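You operate a simulated robot arm through the tools that you are given. There is no shell and no other tool. Be economical: measure what you need, move in short steps, check, and stop when the job is done.

Carry out the task below with a simulated robot arm. There is one attempt and no reset: what you move stays moved.

JOB
Fetch the blue brush and set it on the top of the holder table. Shut the filters drawer. Shut the brackets drawer. Push the bolts drawer shut. Take the grey can marked "machine oil" from the top of the cart and leave it on the middle shelf of the narrow rack. Put one of the teal cans from the top of the yellow table on the grey board. Take the teal relay on the top of the yellow table and put it away on the upper shelf of the narrow rack. Fetch the blue can that says "oil" from the top of the teal table and stand it on the low shelf of the narrow rack. Turn the knob e to 40 cN. Fetch the green flask and set it in the yellow tray. Do these in any order. Set down upright: grey can, teal can, teal relay, blue can.

Only the result counts: the job must be done as asked and must still hold three seconds after the hand-in. Knocking over, shifting, dropping, spilling or breaking anything else fails it.

ROBOT AND FRAMES
A 7-joint arm with a two-finger parallel gripper on a trunk, on a base that drives. Base frame: it is fixed to the floor where the robot stands at the start and does not move with it; the origin is under the middle of the robot, x ahead of it, y to its left, z up. Lengths are in mm, angles in degrees, forces in N, time in s.
With the tool pointing down near the work surface it reaches from about 260 to 700 mm from the robot's upright axis, wherever it stands. Its first joint turns from -166.0 to 166.0 degrees. Places, roughly: blue brush (12x5x7 cm) [500, 100, 800]; blue can [2500, -2750, 750]; bolts drawer [600, -700, 900]; brackets drawer [700, -500, 900]; filters drawer [700, -100, 900]; green flask (7x7x19 cm) [4400, -1300, 800]; grey board (21x17x2 cm) [-200, 700, 700]; grey can [500, -1500, 750]; knob e [3100, -4000, 500]; low shelf of the narrow rack [-1700, -2300, 500]; middle shelf of the narrow rack [-1700, -2300, 900]; teal can [-250, 1000, 750]; teal relay (3x4x6 cm) [-400, 900, 700]; top of the holder table [300, 700, 700]; upper shelf of the narrow rack [-1700, -2300, 1300]; yellow tray (26x18x5 cm) [300, 1500, 1400]. Payload 3.43 kg.
Tool frame: the origin (TCP) lies between the finger pads and is the grasp point; the fingertips stand 30 mm ahead of it; z points along the fingers, y is the line along which they close. Largest opening 94 mm; finger width 28, thickness 10; the body of the gripper, 50 by 96 mm, starts 55 mm behind the TCP.
Orientation is told as [roll, pitch, yaw] about the base's x, y, z axes, in that order, counted from this pose: with the fingers straight down and closing along the base's y, the tool's x points along the base's -x, its y along +y and its z along -z.

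CONTROLS
- The arm moves only by the tool arm_command. Its arguments are lists of equal length, an entry for each row: "delta_pos": the shift along the base's x, y, z in mm, a list of three; "turn": the turn, a rotation vector about the base's x, y, z in degrees, a list of three; "hand": the closure in counts, from 0 (fully open) to 255 (shut). In form: {"delta_pos": [[tx, ty, tz], ...], "turn": [[ax, ay, az], ...], "hand": [hand, ...]}. A call has 1 to 20 rows; each row is the pose to reach, as a shift and turn from the pose commanded when the call began. Rows are played at 5 a second. More than 50 mm and 8.6 degrees between two rows, or a gripper value outside its range, and nothing of the call is played. A pose out of reach is approached as far as the arm can. The call stops where the force on the tool passes 40 N (or 10 N more than at its start, if that is more) or the arm is blocked; 0.2 s more then pass. Each finger travels about 108 mm/s and halts on what it meets, pressing with about 41 N; the grip force reading is that of the motor and also rises with nothing between the fingers. The clock runs only during rows and for 0.2 s after the last one: add rows that repeat a pose to give the fingers time. The reply holds the time, the measured pose of the TCP, the force on the tool along the base axes, the opening and the grip force, in the units named above and with some noise, with the torque about the TCP (base axes, N m) and any sound that the robot's microphone picked up.
- Cameras (640 x 400 px; columns grow to the right, rows downward): "scene" is now at [409.5, 73.8, 1345.1]; the picture's right is [-0.00, -0.17, -0.99], its down [-0.36, -0.92, 0.16] and it looks along [-0.93, 0.36, -0.06] (base axes); focal length 214 px, centre (320, 200). "wrist" rides on the gripper at [76, 14, -103] in the tool frame; the picture's right is [-0.18, 0.98, 0.00], its down [-0.75, -0.14, -0.64] and it looks along [-0.63, -0.12, 0.77] (tool axes); focal length 243 px, centre (320, 200). There is no depth. A picture from a camera that has moved, and an enlarged one, comes with that camera's place and axes in the base frame and with its lens.
- get_image(camera): a new picture of that camera. It takes no simulated time.
- lift_body(by): slides the trunk up (or, below 0, down) by that many mm; the arm and the scene camera ride with it, the base frame stays. It gives what a move gives, with no picture.
- steer(legs): drives the robot by 1 to 6 legs, each [ahead, left, turn to the left] in mm, mm and degrees, along the robot's own axes; the way and the turn of a leg run together, so that a leg with both is an arc; at most 1500 mm and 180 degrees a leg. The arm and the cameras ride along, it lands a little off, and it stops where it bumps. It gives what a move gives.
- pan_tilt(pan, tilt): turns the head with the scene camera to pan (to the left, within 80 degrees either way) and tilt (down, from -29 to 69), counted from straight ahead of the robot. It gives what a move gives.
- enlarge(camera, box): a new picture of the part [left, top, right, bottom] of that camera's present view, enlarged. It takes no simulated time.
- hand_in(): hands the job in; it is judged then, once.

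Work in short steps. Places have to be worked out from the pictures, the camera data and where the tool is seen: move nearer, look again, correct. Check each grasp and each placing, and mend what went wrong. You have 483 turns and 236 pictures in all, those below and enlarged ones among them. Open the gripper and draw the arm clear of the work before you hand the job in, unless the task says otherwise; then end with one line.

The tools are called after "Emit:" as name(argument=value, ...) on one line, values as JSON. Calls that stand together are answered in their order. arm_command: Moves the arm, as the interface text tells. Its arguments: {"type":"object","properties":{"delta_pos":{"type":"array","items":{"type":"array","items":{"type":"number"}}},"turn":{"type":"array","items":{"type":"array","items":{"type":"number"}}},"hand":{"type":"array","items":{"type":"number"}}},"required":["delta_pos","turn","hand"]} The other tools are called the same way: lift_body (by) slides the trunk up or down; steer (legs) drives the base; pan_tilt (pan, tilt) turns the head that bears the scene camera; get_image (camera) takes a picture; enlarge (camera, box) takes an enlarged picture of a part of a camera's view; hand_in () hands the job in.

At the start:

```text
t: 0.0
tcp_pos: [398.2, 20.0, 1226.6]
tool_rot: [0.0, 0.1, 0.0]
force: [-0.6, 0.8, -0.1]
moment: [0.0, 0.01, 0.0]
width: 93.9
gripper_force: 0.1
trunk travel left (down, up): [-75.0, 515.0]
robot x, y, heading: [3.1, -0.9, -0.1]
head pan, tilt: [80.2, 68.8]
```

scene: 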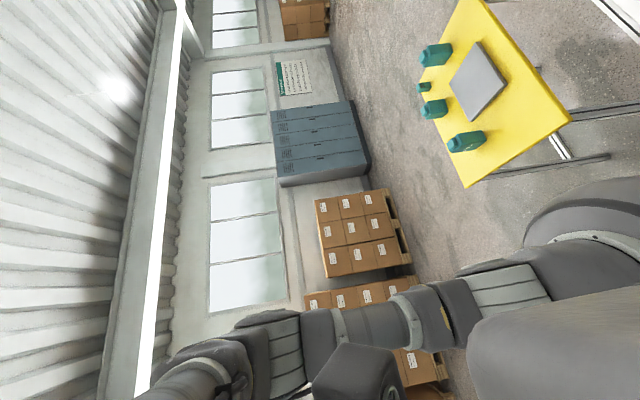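
wrist: 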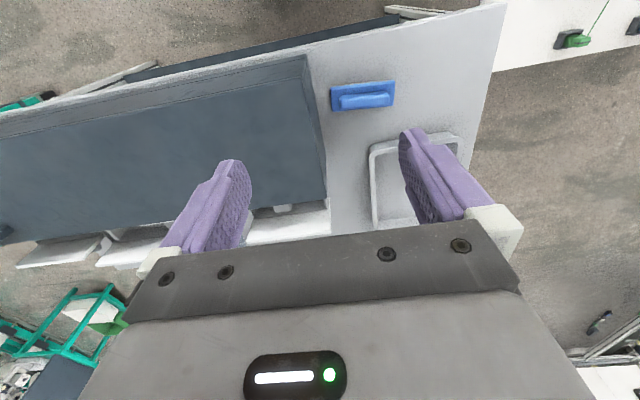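

I start by turning the head ahead to see the work area.

Emit:
pan_tilt(pan=0, tilt=30)

Emit:
get_image(camera="scene")

```text
t: 1.5
tcp_pos: [398.5, 20.4, 1225.2]
tool_rot: [0.0, 0.1, 0.0]
force: [-0.2, -0.7, 0.7]
moment: [-0.04, 0.0, -0.01]
width: 94.2
gripper_force: 0.0
trunk travel left (down, up): [-75.0, 515.0]
robot x, y, heading: [-0.2, -2.2, 0.0]
head pan, tilt: [0.0, 30.0]
```

```text
233 pictures are left
camera scene: at [461.0, 18.7, 1264.2], right [0.0, -1.0, 0.0], down [-0.87, 0.0, 0.5], along [-0.5, 0.0, -0.87], focal length 214 px, centre (320, 200)
```

scene: 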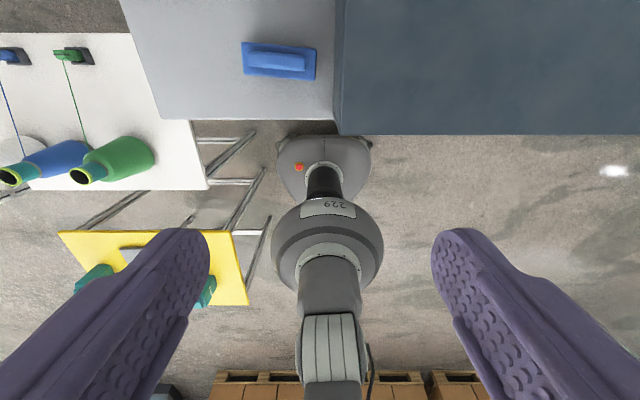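

The scene camera looks down and back; I tilt it up to find how its axes go.

Emit:
pan_tilt(pan=0, tilt=-29)

Emit:
get_image(camera="scene")

```text
t: 2.8
tcp_pos: [399.4, 21.5, 1226.1]
tool_rot: [0.1, 0.0, 0.0]
force: [0.5, -0.5, -0.1]
moment: [-0.04, -0.01, -0.03]
width: 94.1
gripper_force: 0.1
trunk travel left (down, up): [-75.0, 515.0]
robot x, y, heading: [2.2, -3.2, 0.3]
head pan, tilt: [0.0, -28.6]
```

```text
232 pictures are left
camera scene: at [549.4, 18.7, 1287.6], right [0.0, -1.0, 0.0], down [-0.88, 0.0, -0.48], along [0.48, 0.0, -0.88], focal length 214 px, centre (320, 200)
```

scene: 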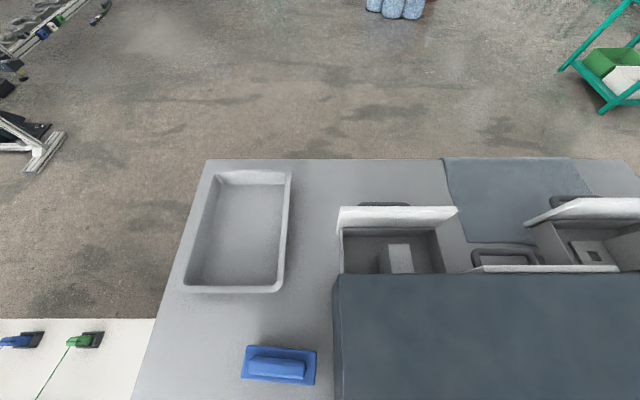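

The camera head rides on the hand (ahead = tool z, up = −tool x). I pitch the tool to horizontal so the head can look around like a normal head.

Emit:
arm_command(delta_pos=[[0, 0, 10], [0, 0, 20], [0, 0, 30], [0, 0, 40], [0, 0, 50], [0, 0, 60], [0, 0, 70], [0, 0, 80], [0, 0, 90], [0, 0, 100], [0, 0, 100]], turn=[[0, -8.2, 0], [0, -16.4, 0], [0, -24.6, 0], [0, -32.8, 0], [0, -41, 0], [0, -49.2, 0], [0, -57.4, 0], [0, -65.6, 0], [0, -73.8, 0], [0, -82, 0], [0, -90, 0]], hand=[0, 0, 0, 0, 0, 0, 0, 0, 0, 0, 0])

Emit:
pan_tilt(pan=0, tilt=25)

Emit:
get_image(camera="scene")

Emit:
get_image(camera="wrist")

```text
t: 5.2
tcp_pos: [398.7, 21.9, 1325.9]
tool_rot: [162.1, -89.9, -162.1]
force: [0.5, -0.2, 0.4]
moment: [0.02, 0.0, 0.0]
width: 93.9
gripper_force: 0.0
trunk travel left (down, up): [-75.0, 515.0]
robot x, y, heading: [2.0, -3.2, -0.1]
head pan, tilt: [0.0, -28.6]
```

```text
t: 6.4
tcp_pos: [398.6, 21.9, 1326.3]
tool_rot: [4.1, -90.0, -4.0]
force: [-0.1, -0.9, 0.0]
moment: [0.0, 0.0, 0.02]
width: 94.1
gripper_force: 0.1
trunk travel left (down, up): [-75.0, 515.0]
robot x, y, heading: [0.1, 1.3, 0.2]
head pan, tilt: [0.0, 25.0]
```

```text
231 pictures are left
camera scene: at [361.3, 19.4, 1394.1], right [0.0, -1.0, 0.0], down [-0.42, 0.0, -0.91], along [0.91, 0.0, -0.42], focal length 214 px, centre (320, 200)
```

scene: 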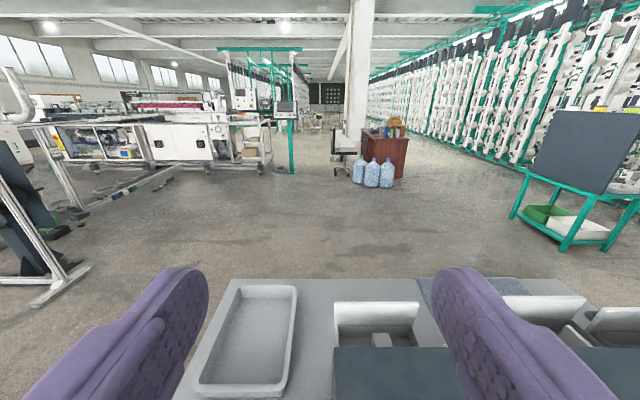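

```text
230 pictures are left
camera wrist: at [296.2, 35.9, 1249.9], right [0.0, 0.98, 0.18], down [-0.64, -0.14, 0.75], along [0.77, -0.12, 0.63], focal length 243 px, centre (320, 200)
```

wrist: 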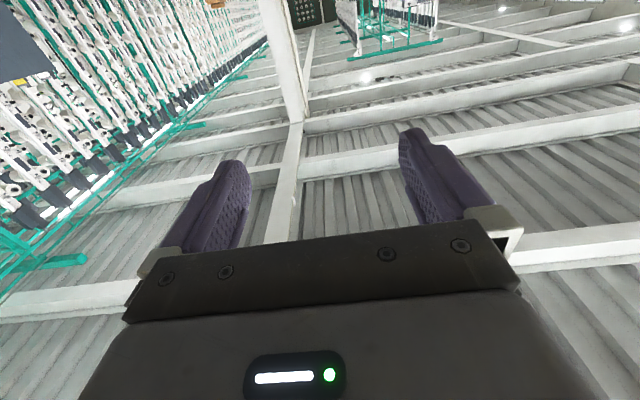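

Now look left and right with the head.

Emit:
pan_tilt(pan=78, tilt=25)

Emit:
get_image(camera="scene")

Emit:
pan_tilt(pan=-60, tilt=25)

Emit:
get_image(camera="scene")

```text
t: 7.9
tcp_pos: [398.2, 22.3, 1324.7]
tool_rot: [2.2, -90.0, -2.3]
force: [-0.2, 0.6, 0.3]
moment: [0.02, -0.01, 0.01]
width: 94.1
gripper_force: 0.1
trunk travel left (down, up): [-75.0, 515.0]
robot x, y, heading: [2.1, -0.0, -0.0]
head pan, tilt: [78.0, 25.0]
```

```text
229 pictures are left
camera scene: at [288.4, 109.5, 1394.1], right [0.98, -0.21, 0.0], down [-0.09, -0.41, -0.91], along [0.19, 0.89, -0.42], focal length 214 px, centre (320, 200)
```

scene: 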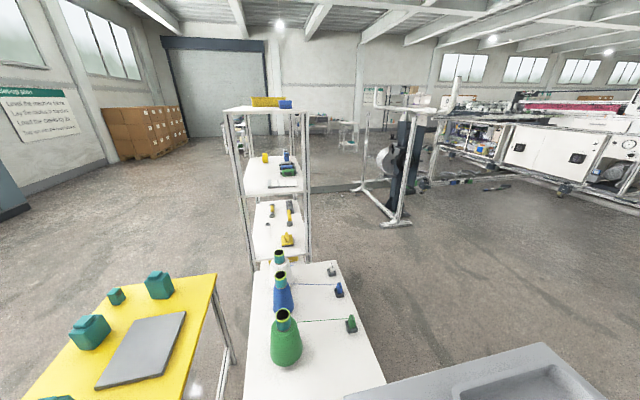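

```text
t: 10.2
tcp_pos: [400.4, 20.9, 1326.7]
tool_rot: [3.7, -89.9, -3.9]
force: [0.2, 0.7, 0.7]
moment: [-0.01, 0.0, 0.01]
width: 94.1
gripper_force: 0.1
trunk travel left (down, up): [-75.0, 515.0]
robot x, y, heading: [4.9, 0.5, 0.1]
head pan, tilt: [-60.0, 25.0]
```

```text
228 pictures are left
camera scene: at [315.2, -60.3, 1394.0], right [-0.87, -0.5, 0.0], down [-0.21, 0.37, -0.91], along [0.45, -0.78, -0.42], focal length 214 px, centre (320, 200)
```

scene: 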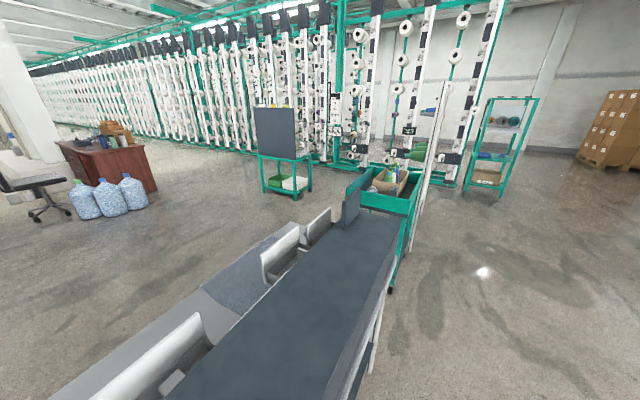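

Layout understood. First job: the brush. I pitch the tool back down while moving over it (brush est. [480, 93, ~840]).

Emit:
arm_command(delta_pos=[[8, 7, -10], [16, 14, -20], [24, 21, -30], [32, 28, -40], [40, 35, -60], [48, 42, -90], [56, 49, -120], [64, 56, -150], [72, 63, -180], [80, 70, -200], [80, 70, -220]], turn=[[0, 8.2, 0], [0, 16.4, 0], [0, 24.6, 0], [0, 32.8, 0], [0, 41, 0], [0, 49.2, 0], [0, 57.4, 0], [0, 65.6, 0], [0, 73.8, 0], [0, 82, 0], [0, 90, 0]], hand=[0, 0, 0, 0, 0, 0, 0, 0, 0, 0, 0])

Emit:
arm_command(delta_pos=[[0, 0, 0], [0, 0, 0], [0, 0, 0], [0, 0, 0], [0, 0, 0], [0, 0, 0], [0, 0, 0], [0, 0, 0], [0, 0, 0], [0, 0, 0], [0, 0, 0]], turn=[[0, 0, 8.2], [0, 0, 16.4], [0, 0, 24.6], [0, 0, 32.8], [0, 0, 41], [0, 0, 49.2], [0, 0, 57.4], [0, 0, 65.6], [0, 0, 73.8], [0, 0, 82], [0, 0, 90]], hand=[0, 0, 0, 0, 0, 0, 0, 0, 0, 0, 0])

Emit:
get_image(camera="wrist")

```text
t: 12.6
tcp_pos: [477.1, 89.9, 1105.4]
tool_rot: [0.0, 0.1, 0.0]
force: [0.3, 0.1, 0.5]
moment: [0.0, -0.01, 0.02]
width: 94.1
gripper_force: 0.1
trunk travel left (down, up): [-75.0, 515.0]
robot x, y, heading: [-0.7, 1.3, 0.2]
head pan, tilt: [-60.0, 25.0]
```

```text
t: 14.9
tcp_pos: [477.9, 90.9, 1105.1]
tool_rot: [0.1, 0.0, 90.2]
force: [-0.2, 0.0, 0.6]
moment: [0.0, -0.02, -0.01]
width: 94.3
gripper_force: 0.1
trunk travel left (down, up): [-75.0, 515.0]
robot x, y, heading: [-0.2, 1.6, 0.2]
head pan, tilt: [-60.0, 25.0]
```

```text
227 pictures are left
camera wrist: at [464.9, 14.3, 1209.0], right [-0.98, 0.18, 0.0], down [0.14, 0.75, 0.64], along [0.12, 0.63, -0.77], focal length 243 px, centre (320, 200)
```

wrist: 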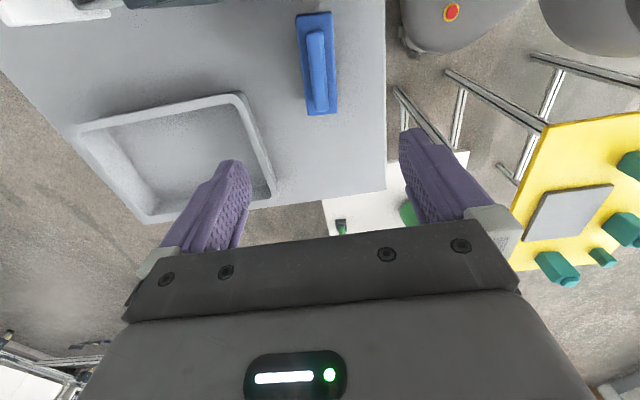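

Brush is around [482, 86], base plate near z≈840. I descend to z≈960 and look again.

Emit:
arm_command(delta_pos=[[1, -1, -40], [2, -2, -80], [3, -3, -115], [4, -4, -145]], turn=[[0, 0, 0], [0, 0, 0], [0, 0, 0], [0, 0, 0]], hand=[0, 0, 0, 0])

Emit:
get_image(camera="wrist")

Emit:
pan_tilt(pan=0, tilt=30)

Emit:
get_image(camera="scene")

```text
t: 15.9
tcp_pos: [482.7, 84.2, 961.3]
tool_rot: [0.0, 0.0, 90.0]
force: [0.0, 0.7, 0.3]
moment: [-0.01, 0.01, -0.03]
width: 94.0
gripper_force: 0.1
trunk travel left (down, up): [-75.0, 515.0]
robot x, y, heading: [1.1, -3.9, 0.1]
head pan, tilt: [-60.0, 25.0]
```

```text
226 pictures are left
camera wrist: at [469.1, 8.8, 1064.4], right [-0.98, 0.18, 0.0], down [0.14, 0.75, 0.64], along [0.12, 0.63, -0.77], focal length 243 px, centre (320, 200)
```

wrist: 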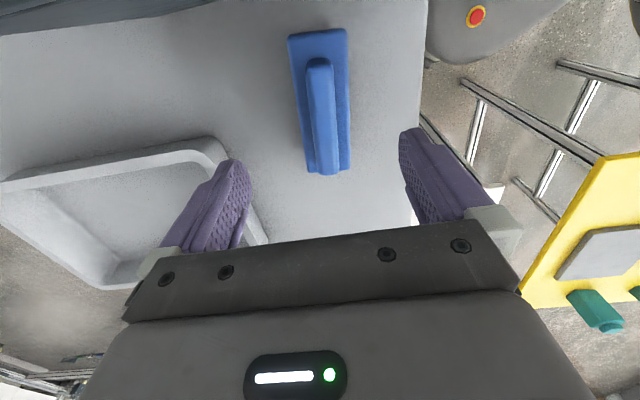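

```text
t: 17.2
tcp_pos: [482.4, 84.2, 963.1]
tool_rot: [0.0, 0.0, 90.1]
force: [0.3, 0.3, -0.5]
moment: [0.02, 0.01, -0.02]
width: 93.9
gripper_force: 0.1
trunk travel left (down, up): [-75.0, 515.0]
robot x, y, heading: [-1.3, -2.6, -0.0]
head pan, tilt: [0.0, 30.0]
```

```text
225 pictures are left
camera scene: at [483.6, 144.3, 1000.3], right [1.0, 0.0, 0.0], down [0.0, -0.87, 0.5], along [0.0, -0.5, -0.87], focal length 214 px, centre (320, 200)
```

scene: 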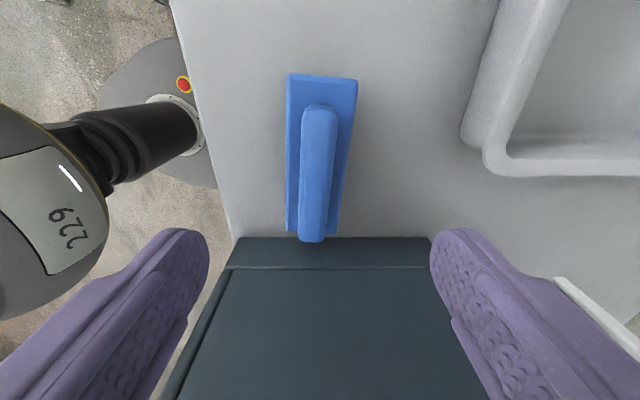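

Brush base plate is near z≈850, centre [483, 86], handle above it. I go down to TCP z≈885 with fingers straddling the handle.

Emit:
arm_command(delta_pos=[[0, 2, -25], [0, 2, -45], [0, 2, -60], [0, 2, -76]], turn=[[0, 0, 0], [0, 0, 0], [0, 0, 0], [0, 0, 0]], hand=[0, 0, 0, 0])

Emit:
get_image(camera="scene")

```text
t: 18.3
tcp_pos: [483.3, 89.8, 890.4]
tool_rot: [-0.5, 0.1, 90.4]
force: [-2.4, 6.7, 6.9]
moment: [-1.3, -0.21, -0.3]
width: 94.0
gripper_force: 0.1
trunk travel left (down, up): [-75.0, 515.0]
robot x, y, heading: [-3.3, 2.6, -0.2]
head pan, tilt: [0.0, 30.0]
stopped in row 4: the force on the tool passed its limit at 45 N (the readings are from after the stop); the commanded pose is now the measured one
```

```text
224 pictures are left
camera scene: at [483.5, 151.0, 929.5], right [1.0, 0.01, 0.01], down [0.0, -0.87, 0.5], along [0.01, -0.5, -0.87], focal length 214 px, centre (320, 200)
```

scene: 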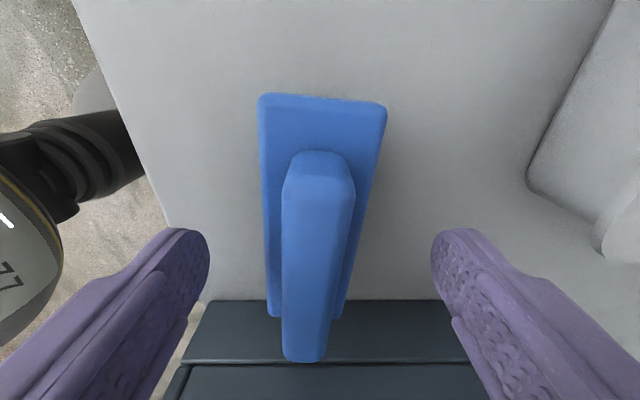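

The moment says the wrist camera housing touched the cabinet beside it; the fingers already straddle the handle. I back off slightly (+y, up) and close on the handle.

Emit:
arm_command(delta_pos=[[0, 3, 3], [0, 5, 3], [0, 5, 3], [0, 5, 3], [0, 5, 3], [0, 5, 3]], turn=[[0, 0, 0], [0, 0, 0], [0, 0, 0], [0, 0, 0], [0, 0, 0], [0, 0, 0]], hand=[0, 0, 150, 255, 255, 255])

Emit:
get_image(camera="wrist")

Emit:
get_image(camera="scene")

```text
t: 19.7
tcp_pos: [482.9, 94.3, 893.2]
tool_rot: [-0.4, 0.1, 90.4]
force: [-0.8, -0.7, 2.5]
moment: [0.04, 0.12, 0.07]
width: 19.2
gripper_force: 40.6
trunk travel left (down, up): [-75.0, 515.0]
robot x, y, heading: [-0.0, -0.5, -0.0]
head pan, tilt: [0.0, 30.0]
```

```text
223 pictures are left
camera wrist: at [469.6, 18.5, 995.9], right [-0.98, 0.18, -0.01], down [0.13, 0.75, 0.64], along [0.12, 0.63, -0.77], focal length 243 px, centre (320, 200)
```

wrist: 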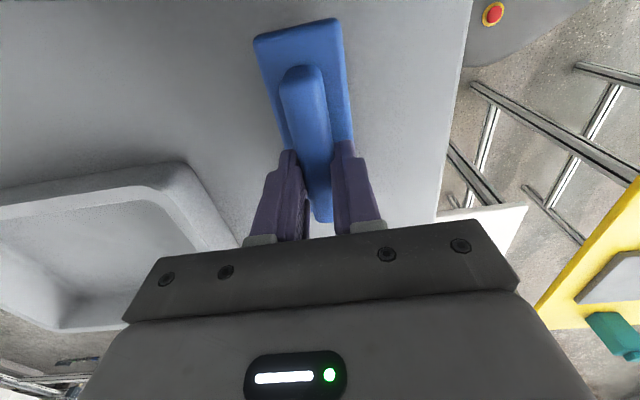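

```text
222 pictures are left
camera scene: at [483.8, 154.2, 931.4], right [1.0, 0.01, 0.01], down [0.0, -0.87, 0.5], along [0.01, -0.5, -0.87], focal length 214 px, centre (320, 200)
```

scene: 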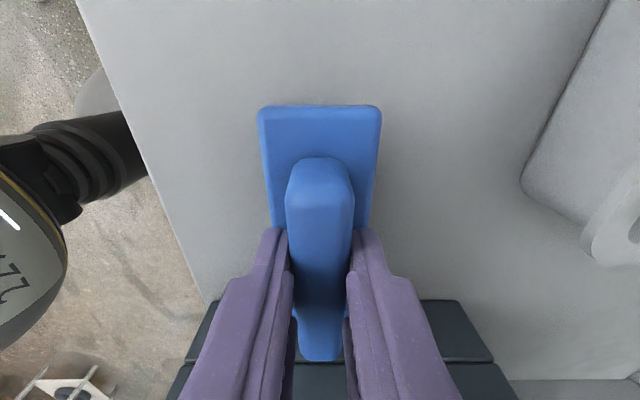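

Gripped (19 mm). Lift and move towards the holder table, then look.

Emit:
arm_command(delta_pos=[[0, 0, 40], [0, 0, 85], [0, 0, 130], [0, 0, 170], [-5, 45, 180], [-10, 90, 180], [-20, 135, 180], [-30, 180, 180], [-40, 225, 180], [-50, 270, 180], [-60, 310, 180]], turn=[[0, 0, 0], [0, 0, 0], [0, 0, 0], [0, 0, 0], [0, 0, 0], [0, 0, 0], [0, 0, 0], [0, 0, 0], [0, 0, 0], [0, 0, 0], [0, 0, 0]], hand=[255, 255, 255, 255, 255, 255, 255, 255, 255, 255, 255])

Emit:
get_image(camera="wrist")

Emit:
get_image(camera="scene")

```text
t: 22.1
tcp_pos: [421.8, 406.6, 1073.0]
tool_rot: [-0.4, 0.1, 90.3]
force: [-0.1, -0.1, -1.2]
moment: [0.0, 0.02, -0.01]
width: 19.5
gripper_force: 41.2
trunk travel left (down, up): [-75.0, 515.0]
robot x, y, heading: [2.7, -1.1, 0.1]
head pan, tilt: [0.0, 30.0]
```

```text
221 pictures are left
camera wrist: at [407.7, 331.9, 1175.6], right [-0.98, 0.18, -0.01], down [0.13, 0.75, 0.64], along [0.12, 0.63, -0.77], focal length 243 px, centre (320, 200)
```

wrist: 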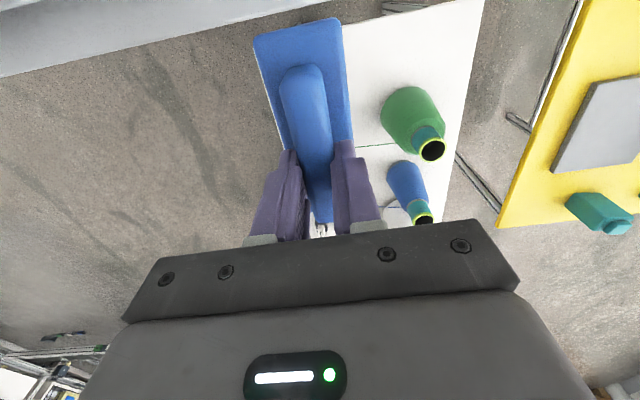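

```text
220 pictures are left
camera scene: at [421.9, 467.6, 1110.9], right [1.0, 0.0, 0.01], down [0.0, -0.87, 0.5], along [0.01, -0.5, -0.87], focal length 214 px, centre (320, 200)
```

scene: 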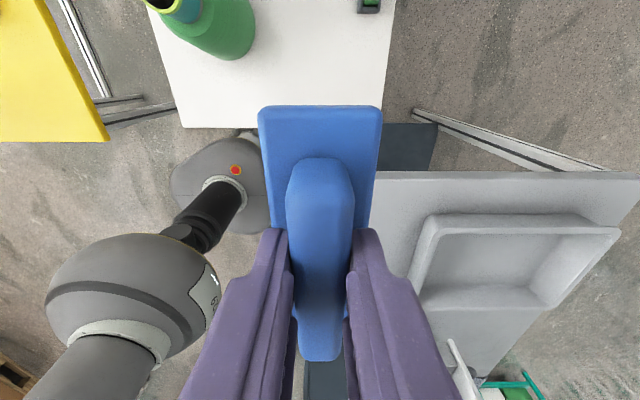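

Holder table spans about x 167–533, front edge y≈385; the green bottle stands near [265, 520] with its string beyond y≈520. I turn the brush along x and move over [437, 440].

Emit:
arm_command(delta_pos=[[2, 4, 0], [4, 8, 0], [6, 12, 0], [8, 16, 0], [10, 20, 0], [12, 24, 0], [14, 28, 0], [15, 32, 0], [15, 33, 0], [15, 33, 0], [15, 33, 0]], turn=[[0, 0, -8.2], [0, 0, -16.4], [0, 0, -24.6], [0, 0, -32.8], [0, 0, -41], [0, 0, -49.2], [0, 0, -57.4], [0, 0, -65.6], [0, 0, -73.8], [0, 0, -82], [0, 0, -90]], hand=[255, 255, 255, 255, 255, 255, 255, 255, 255, 255, 255])

Emit:
arm_command(delta_pos=[[0, 0, -45], [0, 0, -90], [0, 0, -135], [0, 0, -175]], turn=[[0, 0, 0], [0, 0, 0], [0, 0, 0], [0, 0, 0]], hand=[255, 255, 255, 255])

Emit:
get_image(camera="scene")

Emit:
get_image(camera="wrist")

```text
t: 24.5
tcp_pos: [438.8, 438.2, 1072.2]
tool_rot: [-0.4, 0.1, 0.1]
force: [-0.6, -0.2, -1.2]
moment: [-0.01, 0.01, -0.02]
width: 18.9
gripper_force: 41.7
trunk travel left (down, up): [-75.0, 515.0]
robot x, y, heading: [1.0, -1.4, -0.1]
head pan, tilt: [0.0, 30.0]
```

```text
t: 25.5
tcp_pos: [437.3, 436.9, 900.3]
tool_rot: [-0.4, -0.1, 0.3]
force: [0.4, -0.5, -0.1]
moment: [0.02, -0.02, -0.01]
width: 19.4
gripper_force: 40.8
trunk travel left (down, up): [-75.0, 515.0]
robot x, y, heading: [-0.1, -1.7, 0.2]
head pan, tilt: [0.0, 30.0]
```

```text
219 pictures are left
camera scene: at [500.5, 435.6, 937.8], right [0.01, -1.0, 0.01], down [-0.87, 0.0, 0.5], along [-0.5, -0.01, -0.87], focal length 214 px, centre (320, 200)
```

scene: 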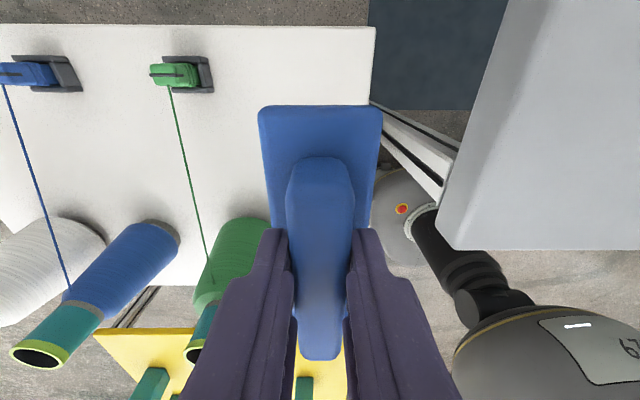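

```text
218 pictures are left
camera wrist: at [362.3, 451.8, 1002.3], right [0.18, 0.98, -0.01], down [0.75, -0.13, 0.64], along [0.63, -0.12, -0.77], focal length 243 px, centre (320, 200)
```

wrist: 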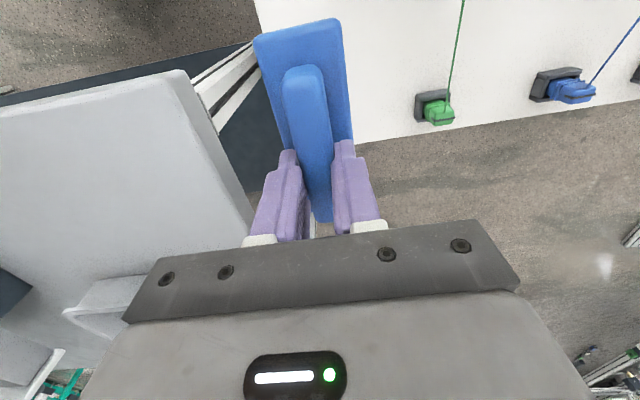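

Brush is over free table area, clear of the bobbins and strings. I lower it gradually.

Emit:
arm_command(delta_pos=[[0, 0, -40], [0, 0, -80], [0, 0, -105]], turn=[[0, 0, 0], [0, 0, 0], [0, 0, 0]], hand=[255, 255, 255])

Emit:
get_image(camera="scene")

```text
t: 26.3
tcp_pos: [436.7, 439.0, 793.4]
tool_rot: [-0.4, 0.0, 0.3]
force: [0.3, 0.2, -0.3]
moment: [-0.01, -0.01, 0.02]
width: 19.2
gripper_force: 40.7
trunk travel left (down, up): [-75.0, 515.0]
robot x, y, heading: [-0.5, -2.0, 0.1]
head pan, tilt: [0.0, 30.0]
```

```text
217 pictures are left
camera scene: at [500.4, 436.7, 831.2], right [0.0, -1.0, 0.01], down [-0.87, 0.0, 0.5], along [-0.5, -0.01, -0.87], focal length 214 px, centre (320, 200)
```

scene: 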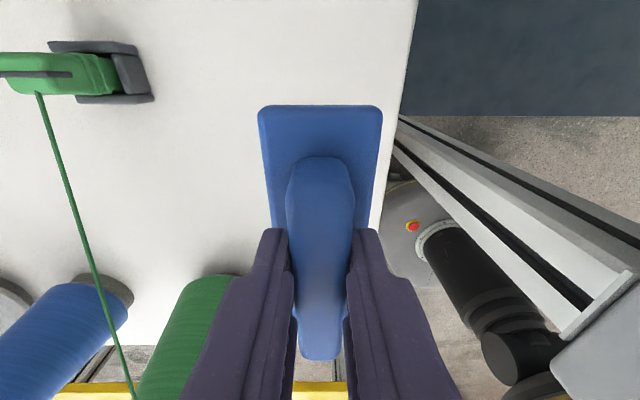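

Still no contact; lower in small steps until touch.

Emit:
arm_command(delta_pos=[[0, 3, -10], [0, 5, -16], [0, 5, -20], [0, 5, -24], [0, 5, -28]], turn=[[0, 0, 0], [0, 0, 0], [0, 0, 0], [0, 0, 0], [0, 0, 0]], hand=[255, 255, 255, 255, 255])

```text
t: 27.5
tcp_pos: [437.3, 442.5, 765.3]
tool_rot: [-0.4, 0.0, 0.3]
force: [0.5, -0.5, -1.2]
moment: [-0.01, -0.02, 0.01]
width: 19.4
gripper_force: 40.8
trunk travel left (down, up): [-75.0, 515.0]
robot x, y, heading: [3.4, 1.5, -0.1]
head pan, tilt: [0.0, 30.0]
```

No contact yet; continue down in small steps.

Emit:
arm_command(delta_pos=[[0, 0, -3], [0, 0, -6], [0, 0, -9], [0, 0, -12], [0, 0, -15], [0, 0, -18], [0, 0, -21], [0, 0, -24]], turn=[[0, 0, 0], [0, 0, 0], [0, 0, 0], [0, 0, 0], [0, 0, 0], [0, 0, 0], [0, 0, 0], [0, 0, 0]], hand=[255, 255, 255, 255, 255, 255, 255, 255])

```text
t: 29.3
tcp_pos: [438.7, 444.5, 743.3]
tool_rot: [-0.3, 0.0, 0.2]
force: [0.4, 0.0, -1.9]
moment: [0.0, 0.0, -0.04]
width: 19.4
gripper_force: 40.6
trunk travel left (down, up): [-75.0, 515.0]
robot x, y, heading: [-0.9, 3.2, 0.3]
head pan, tilt: [0.0, 30.0]
```

Emit:
get_image(camera="scene")

```text
216 pictures are left
camera scene: at [501.5, 442.0, 779.9], right [0.01, -1.0, 0.01], down [-0.87, 0.0, 0.5], along [-0.5, -0.01, -0.87], focal length 214 px, centre (320, 200)
```

scene: 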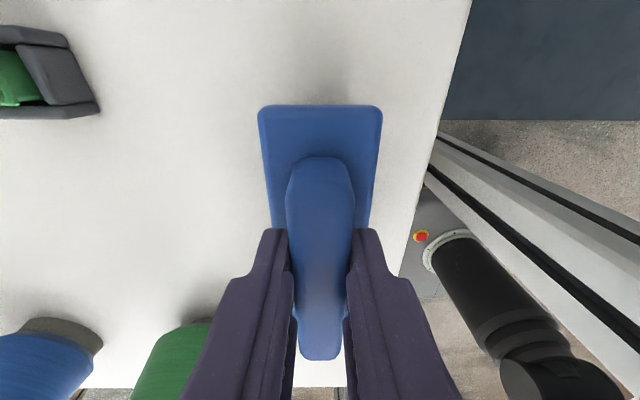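

The brush is nearing the surface (shadow converging). Continue in small steps.

Emit:
arm_command(delta_pos=[[0, 0, -3], [0, 0, -6], [0, 0, -9], [0, 0, -12], [0, 0, -15], [0, 0, -18], [0, 0, -21], [0, 0, -24]], turn=[[0, 0, 0], [0, 0, 0], [0, 0, 0], [0, 0, 0], [0, 0, 0], [0, 0, 0], [0, 0, 0], [0, 0, 0]], hand=[255, 255, 255, 255, 255, 255, 255, 255])

```text
t: 30.6
tcp_pos: [439.5, 444.7, 730.2]
tool_rot: [0.1, -0.4, 0.4]
force: [-1.5, -1.2, 18.8]
moment: [-0.04, 0.91, 0.22]
width: 19.5
gripper_force: 41.5
trunk travel left (down, up): [-75.0, 515.0]
robot x, y, heading: [-1.8, -3.2, -0.2]
head pan, tilt: [0.0, 30.0]
stopped in row 6: the force on the tool passed its limit at 43 N (the readings are from after the stop); the commanded pose is now the measured one
```

Contact at z≈730: the brush stands on the table. I open and rise.

Emit:
arm_command(delta_pos=[[0, 0, 1], [0, 0, 1], [0, 0, 1], [0, 0, 1], [0, 0, 1], [0, 0, 20], [0, 0, 60], [0, 0, 105], [0, 0, 150]], turn=[[0, 0, 0], [0, 0, 0], [0, 0, 0], [0, 0, 0], [0, 0, 0], [0, 0, 0], [0, 0, 0], [0, 0, 0], [0, 0, 0]], hand=[200, 120, 90, 90, 90, 90, 90, 90, 90])

Emit:
get_image(camera="scene")

```text
t: 32.6
tcp_pos: [441.6, 442.4, 879.6]
tool_rot: [-0.2, -0.2, 0.4]
force: [-0.3, -0.7, 0.0]
moment: [0.0, 0.02, -0.02]
width: 60.6
gripper_force: 0.0
trunk travel left (down, up): [-75.0, 515.0]
robot x, y, heading: [0.3, -1.9, -0.0]
head pan, tilt: [0.0, 30.0]
```

```text
215 pictures are left
camera scene: at [504.3, 441.8, 918.6], right [0.01, -1.0, 0.0], down [-0.87, 0.0, 0.5], along [-0.5, -0.01, -0.87], focal length 214 px, centre (320, 200)
```

scene: 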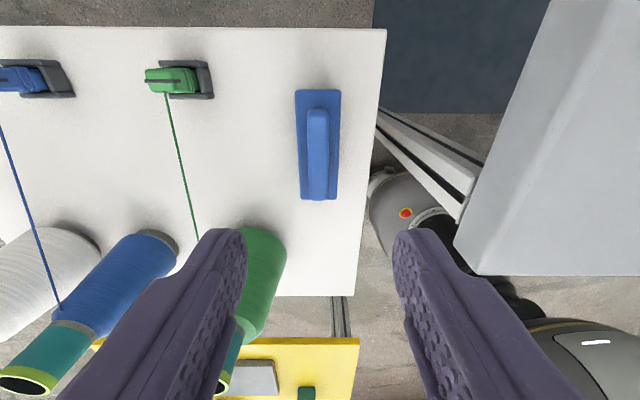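

Brush placed. Next the drawers: raise and move over the bench to view them from above.

Emit:
arm_command(delta_pos=[[0, 0, 50], [0, -20, 100], [0, -60, 150], [0, -105, 200], [0, -150, 250], [0, -195, 300], [0, -240, 340], [0, -285, 340], [0, -330, 340], [0, -375, 340], [0, -420, 340], [0, -460, 340], [0, -500, 340], [0, -540, 340]], turn=[[0, 0, 0], [0, 0, 0], [0, 0, 0], [0, 0, 0], [0, 0, 0], [0, 0, 0], [0, 0, 0], [0, 0, 0], [0, 0, 0], [0, 0, 0], [0, 0, 0], [0, 0, 0], [0, 0, 0], [0, 0, 0]], hand=[255, 255, 255, 255, 255, 255, 255, 255, 255, 255, 255, 255, 255, 255])

Emit:
pan_tilt(pan=-10, tilt=-20)

Emit:
get_image(camera="scene")

```text
refused: row 2 steps farther than a row can; nothing moved
```

```text
t: 33.8
tcp_pos: [442.9, 444.0, 879.4]
tool_rot: [-0.2, -0.2, 0.2]
force: [-0.1, -0.4, -0.2]
moment: [-0.05, 0.03, 0.0]
width: 61.1
gripper_force: 0.1
trunk travel left (down, up): [-75.0, 515.0]
robot x, y, heading: [-0.4, -0.2, -0.1]
head pan, tilt: [-10.0, -20.0]
```

```text
214 pictures are left
camera scene: at [582.0, 429.2, 933.8], right [0.0, -0.98, 0.18], down [-0.94, -0.07, -0.34], along [0.35, -0.16, -0.92], focal length 214 px, centre (320, 200)
```

scene: 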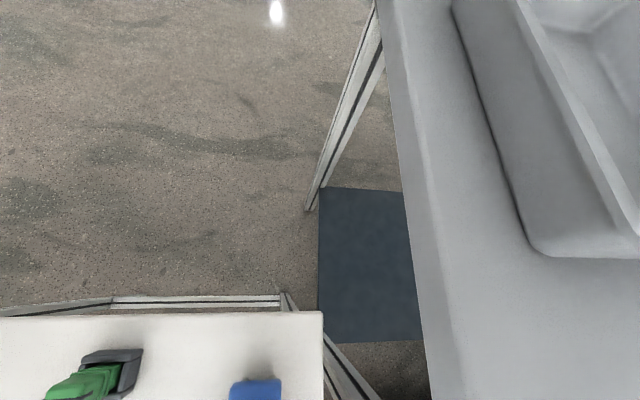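

Step limit is 50 mm in total; I redo the move with shorter steps.

Emit:
arm_command(delta_pos=[[0, 0, 48], [0, -15, 95], [0, -45, 135], [0, -75, 170], [0, -105, 205], [0, -135, 240], [0, -165, 275], [0, -195, 310], [0, -230, 340], [0, -278, 340], [0, -326, 340], [0, -374, 340], [0, -422, 340], [0, -470, 340], [0, -510, 340], [0, -540, 340]], turn=[[0, 0, 0], [0, 0, 0], [0, 0, 0], [0, 0, 0], [0, 0, 0], [0, 0, 0], [0, 0, 0], [0, 0, 0], [0, 0, 0], [0, 0, 0], [0, 0, 0], [0, 0, 0], [0, 0, 0], [0, 0, 0], [0, 0, 0], [0, 0, 0]], hand=[255, 255, 255, 255, 255, 255, 255, 255, 255, 255, 255, 255, 255, 255, 255, 255])

Emit:
get_image(camera="scene")

Emit:
get_image(camera="wrist")

```text
t: 37.2
tcp_pos: [440.7, -97.3, 1217.2]
tool_rot: [-0.2, -0.1, 0.4]
force: [-0.1, 0.2, 0.1]
moment: [-0.01, -0.01, 0.01]
width: 0.1
gripper_force: 33.1
trunk travel left (down, up): [-75.0, 515.0]
robot x, y, heading: [0.2, -1.7, 0.1]
head pan, tilt: [-10.0, -20.0]
```

```text
213 pictures are left
camera scene: at [579.9, -110.8, 1271.8], right [0.01, -0.98, 0.18], down [-0.94, -0.07, -0.34], along [0.35, -0.16, -0.92], focal length 214 px, centre (320, 200)
```

scene: 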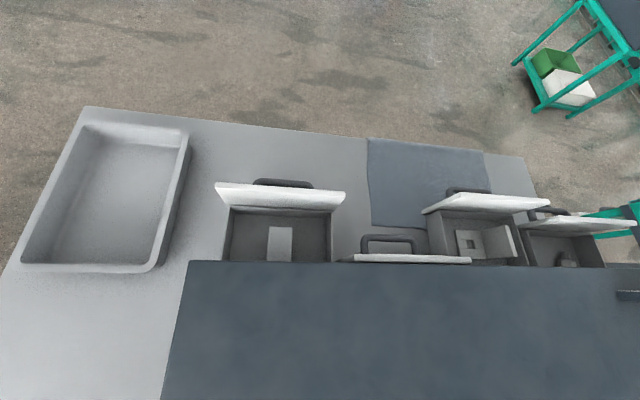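

```text
212 pictures are left
camera wrist: at [363.8, -82.4, 1320.0], right [0.18, 0.98, 0.0], down [0.75, -0.13, 0.65], along [0.63, -0.12, -0.76], focal length 243 px, centre (320, 200)
```

wrist: 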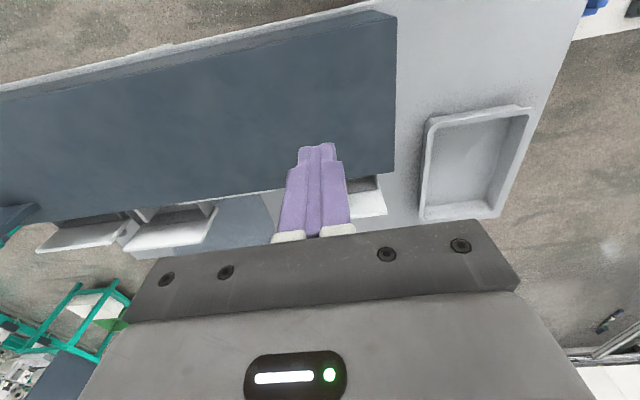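

The three open drawers face +x, so I'll shut them later from the far side. Next the yellow table: I back up and turn to face it (+y).

Emit:
steer(legs=[[-220, -80, 0], [0, 0, 90]])

Emit:
pan_tilt(pan=0, tilt=-15)

Emit:
get_image(camera="scene")

```text
t: 42.8
tcp_pos: [-127.4, 358.9, 1216.2]
tool_rot: [-0.2, -0.1, 90.9]
force: [0.5, 0.0, 0.3]
moment: [0.0, -0.03, -0.01]
width: 0.2
gripper_force: 32.7
trunk travel left (down, up): [-75.0, 515.0]
robot x, y, heading: [-221.5, -78.9, 90.7]
head pan, tilt: [-10.0, -20.0]
```

```text
t: 43.5
tcp_pos: [-127.6, 360.0, 1217.8]
tool_rot: [-0.2, -0.1, 90.9]
force: [-0.3, 1.1, -0.1]
moment: [-0.01, -0.02, 0.0]
width: 0.1
gripper_force: 32.8
trunk travel left (down, up): [-75.0, 515.0]
robot x, y, heading: [-221.2, -82.5, 90.5]
head pan, tilt: [0.0, -15.0]
```

```text
211 pictures are left
camera scene: at [-128.7, 490.4, 1266.3], right [1.0, 0.02, 0.0], down [0.02, -0.96, -0.26], along [0.0, 0.26, -0.96], focal length 214 px, centre (320, 200)
```

scene: 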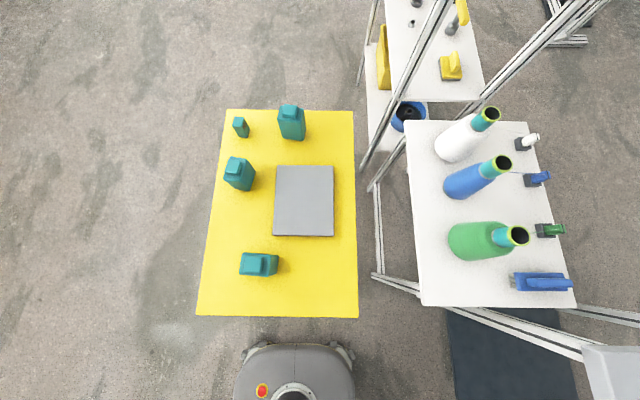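

Board centre ≈[-174, 650], top ≈680; near can ≈[-262, 478]. I drive 90 mm closer and look closely at the cans.

Emit:
steer(legs=[[90, 0, -0.6]])

Emit:
enlarge(camera="scene", box=[180, 80, 380, 320])

```text
t: 44.6
tcp_pos: [-123.6, 448.9, 1217.6]
tool_rot: [-0.2, -0.2, 90.3]
force: [-0.1, 1.0, 0.0]
moment: [-0.02, -0.03, 0.0]
width: 0.2
gripper_force: 33.0
trunk travel left (down, up): [-75.0, 515.0]
robot x, y, heading: [-219.5, 7.3, 90.2]
head pan, tilt: [0.0, -15.0]
```

```text
1.67 times, centred on (280, 200) of scene
camera zoom: at [-123.2, 579.2, 1265.9], right [1.0, 0.01, 0.0], down [0.01, -0.96, -0.26], along [0.0, 0.26, -0.97], focal length 358 px, centre (387, 200)
```

zoom: 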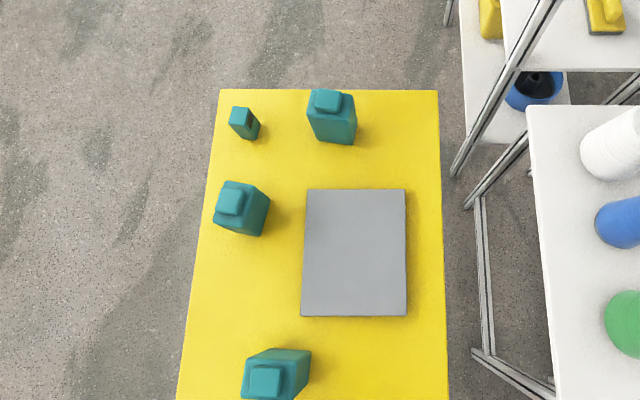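

I move above the near can at z≈920 and look.

Emit:
arm_command(delta_pos=[[-30, 5, -30], [-60, 10, -60], [-90, 15, -90], [-120, 20, -120], [-140, 22, -160], [-140, 22, -205], [-140, 22, -250], [-140, 22, -295]], turn=[[0, 0, 0], [0, 0, 0], [0, 0, 0], [0, 0, 0], [0, 0, 0], [0, 0, 0], [0, 0, 0], [0, 0, 0]], hand=[0, 0, 0, 0, 0, 0, 0, 0])

Emit:
pan_tilt(pan=0, tilt=25)

Emit:
get_image(camera="scene")

Emit:
get_image(camera="wrist")

```text
t: 46.4
tcp_pos: [-263.2, 467.7, 923.5]
tool_rot: [-0.2, -0.2, 90.3]
force: [0.2, 0.8, 0.0]
moment: [-0.02, 0.0, 0.02]
width: 94.1
gripper_force: 0.1
trunk travel left (down, up): [-75.0, 515.0]
robot x, y, heading: [-219.5, 6.3, 89.9]
head pan, tilt: [0.0, -15.0]
```

```text
t: 47.5
tcp_pos: [-263.1, 469.0, 925.6]
tool_rot: [-0.2, -0.2, 90.3]
force: [-1.0, 0.3, -0.4]
moment: [-0.01, -0.02, -0.02]
width: 94.0
gripper_force: 0.0
trunk travel left (down, up): [-75.0, 515.0]
robot x, y, heading: [-221.6, 9.1, 89.9]
head pan, tilt: [0.0, 25.0]
```

```text
209 pictures are left
camera scene: at [-262.2, 536.2, 962.2], right [1.0, 0.01, 0.0], down [0.0, -0.91, 0.42], along [0.01, -0.42, -0.91], focal length 214 px, centre (320, 200)
```

scene: 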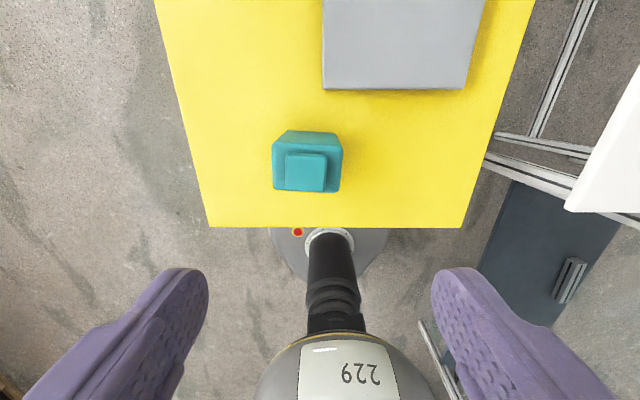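

```text
208 pictures are left
camera wrist: at [-276.1, 392.2, 1028.0], right [-0.98, 0.18, 0.0], down [0.14, 0.75, 0.65], along [0.12, 0.63, -0.76], focal length 243 px, centre (320, 200)
```

wrist: 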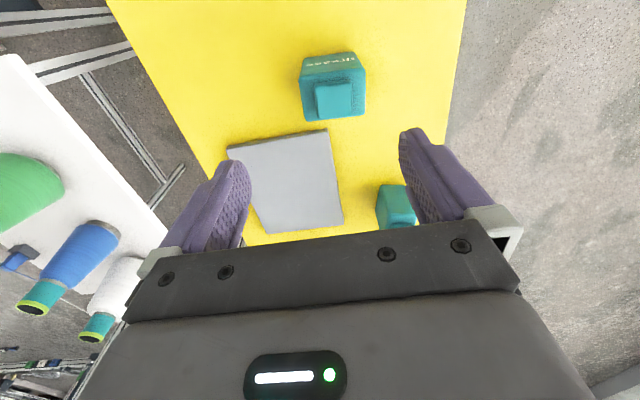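

Can cap at ≈[-275, 475, 765], body about 70 (x) × 50 (y). I align above it and go down to check before closing.

Emit:
arm_command(delta_pos=[[-6, 3, -40], [-12, 6, -80], [-12, 6, -120]], turn=[[0, 0, 0], [0, 0, 0], [0, 0, 0]], hand=[0, 0, 0])

Emit:
get_image(camera="scene")

Emit:
get_image(camera="wrist")

```text
t: 48.3
tcp_pos: [-275.2, 476.0, 801.6]
tool_rot: [-0.3, -0.2, 90.4]
force: [-0.1, -0.2, -0.6]
moment: [0.01, -0.03, 0.02]
width: 94.0
gripper_force: 0.0
trunk travel left (down, up): [-75.0, 515.0]
robot x, y, heading: [-220.6, 7.7, 90.0]
head pan, tilt: [0.0, 25.0]
```

```text
207 pictures are left
camera scene: at [-276.1, 543.9, 838.9], right [1.0, 0.01, 0.0], down [0.0, -0.91, 0.42], along [0.01, -0.42, -0.91], focal length 214 px, centre (320, 200)
```

scene: 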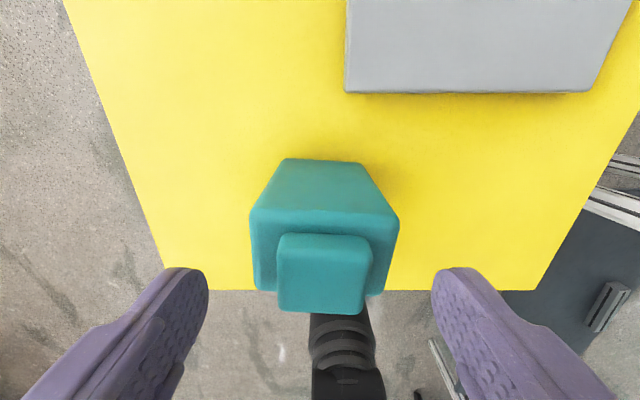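

```text
206 pictures are left
camera wrist: at [-290.1, 399.9, 904.7], right [-0.98, 0.18, 0.0], down [0.13, 0.75, 0.65], along [0.12, 0.63, -0.76], focal length 243 px, centre (320, 200)
```

wrist: 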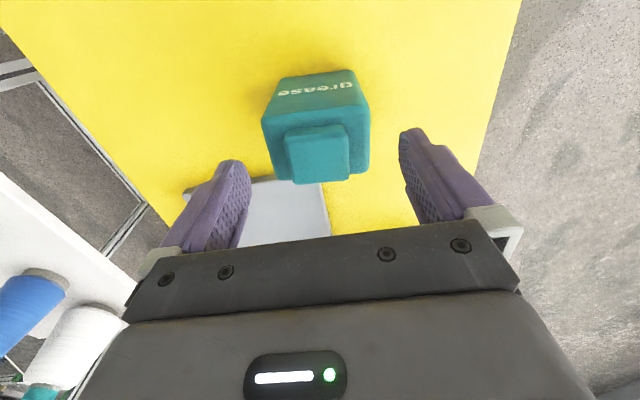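

Centred within 2 mm. Descend to z≈718 and close.

Emit:
arm_command(delta_pos=[[2, -1, -30], [2, -1, -60], [2, -1, -83], [2, -1, -83], [2, -1, -83], [2, -1, -83], [2, -1, -83], [2, -1, -83]], turn=[[0, 0, 0], [0, 0, 0], [0, 0, 0], [0, 0, 0], [0, 0, 0], [0, 0, 0], [0, 0, 0], [0, 0, 0]], hand=[0, 0, 0, 60, 120, 200, 255, 255])

Emit:
get_image(camera="scene")

```text
t: 49.8
tcp_pos: [-275.3, 475.7, 720.7]
tool_rot: [-0.1, -0.4, 90.4]
force: [-0.1, -6.5, 21.9]
moment: [-0.53, -0.12, -0.21]
width: 75.6
gripper_force: 42.0
trunk travel left (down, up): [-75.0, 515.0]
robot x, y, heading: [-219.9, 8.7, 90.0]
head pan, tilt: [0.0, 25.0]
stopped in row 7: the force on the tool passed its limit at 41 N (the readings are from after the stop); the commanded pose is now the measured one
```

```text
205 pictures are left
camera scene: at [-274.8, 544.0, 758.1], right [1.0, 0.01, 0.0], down [0.01, -0.91, 0.41], along [0.0, -0.41, -0.91], focal length 214 px, centre (320, 200)
```

scene: 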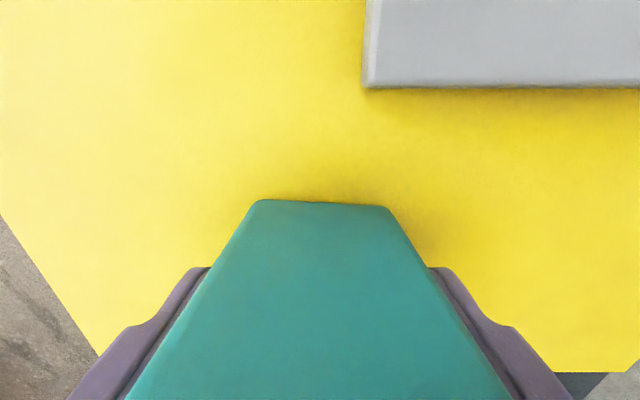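

Gripped at 75.6 mm. Lift a little and check.

Emit:
arm_command(delta_pos=[[0, 0, 20], [0, 0, 50], [0, 0, 80]], turn=[[0, 0, 0], [0, 0, 0], [0, 0, 0]], hand=[255, 255, 255])

Emit:
get_image(camera="scene")

Emit:
get_image(camera="wrist")

```text
t: 50.6
tcp_pos: [-275.9, 476.8, 801.2]
tool_rot: [-0.1, -0.3, 90.4]
force: [-0.3, 0.3, -3.4]
moment: [0.0, -0.01, 0.01]
width: 75.3
gripper_force: 41.8
trunk travel left (down, up): [-75.0, 515.0]
robot x, y, heading: [-222.6, 8.7, 90.2]
head pan, tilt: [0.0, 25.0]
```

```text
204 pictures are left
camera scene: at [-275.3, 544.4, 837.8], right [1.0, 0.01, 0.0], down [0.0, -0.91, 0.42], along [0.0, -0.42, -0.91], focal length 214 px, centre (320, 200)
```

scene: 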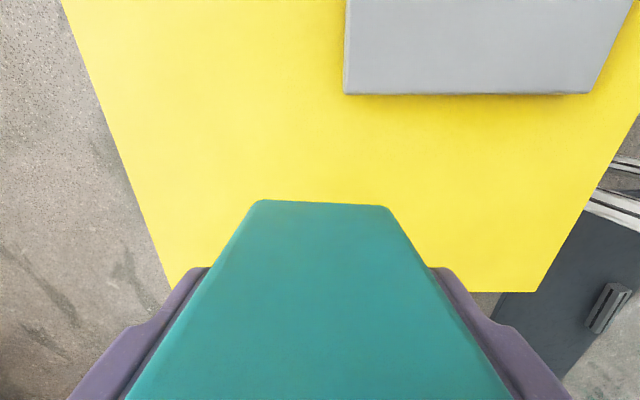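

```text
203 pictures are left
camera wrist: at [-289.1, 400.3, 903.2], right [-0.98, 0.18, 0.0], down [0.14, 0.75, 0.65], along [0.12, 0.64, -0.76], focal length 243 px, centre (320, 200)
```

wrist: 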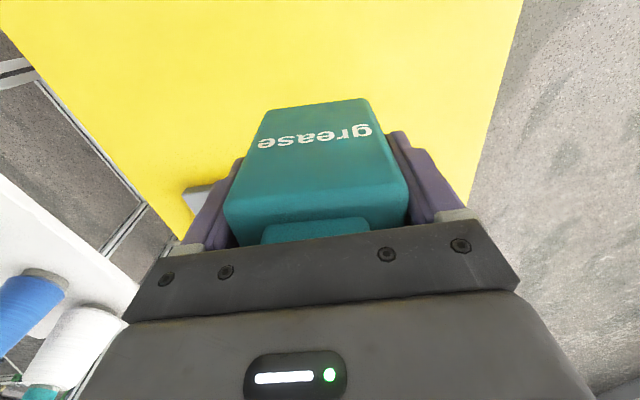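

Held (3.4 N). Carry it over the board centre [-176, 642] and lower until contact (expected TCP z≈740).

Emit:
arm_command(delta_pos=[[25, 38, 10], [50, 76, 10], [75, 115, 10], [98, 150, 10], [99, 166, 10], [99, 166, -20], [99, 166, -40]], turn=[[0, 0, 0], [0, 0, 0], [0, 0, 0], [0, 0, 0], [0, 0, 0], [0, 0, 0], [0, 0, 0]], hand=[255, 255, 255, 255, 255, 255, 255])

Emit:
get_image(camera="scene")

Emit:
get_image(camera="wrist")

```text
t: 52.2
tcp_pos: [-175.5, 643.6, 759.0]
tool_rot: [-0.1, -0.4, 90.5]
force: [0.7, -0.4, -2.7]
moment: [-0.01, -0.02, 0.02]
width: 75.1
gripper_force: 41.3
trunk travel left (down, up): [-75.0, 515.0]
robot x, y, heading: [-218.7, 11.0, 89.8]
head pan, tilt: [0.0, 25.0]
```

```text
202 pictures are left
camera scene: at [-174.2, 712.1, 796.7], right [1.0, 0.01, 0.0], down [0.0, -0.91, 0.42], along [0.0, -0.42, -0.91], focal length 214 px, centre (320, 200)
```

scene: 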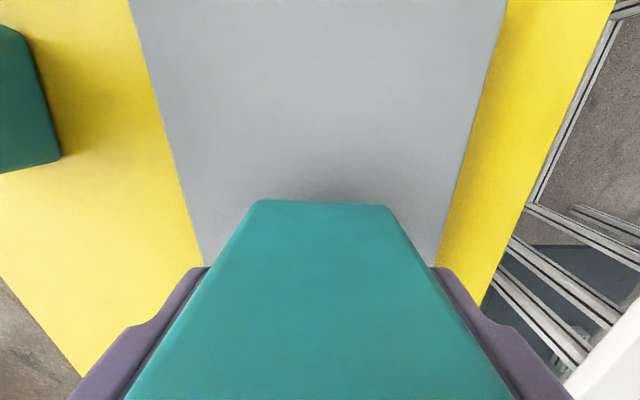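

```text
201 pictures are left
camera wrist: at [-188.0, 568.0, 861.9], right [-0.98, 0.18, 0.0], down [0.14, 0.75, 0.65], along [0.12, 0.64, -0.76], focal length 243 px, centre (320, 200)
```

wrist: 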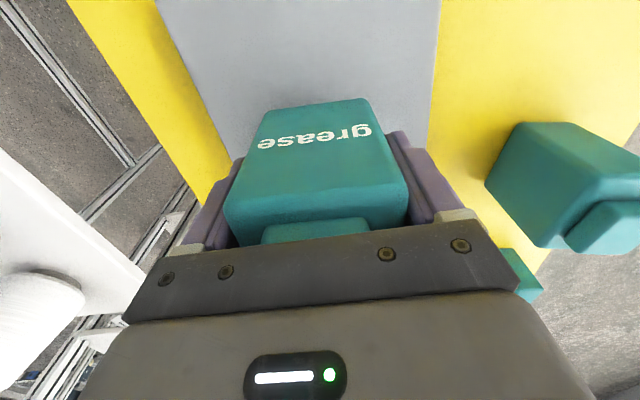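

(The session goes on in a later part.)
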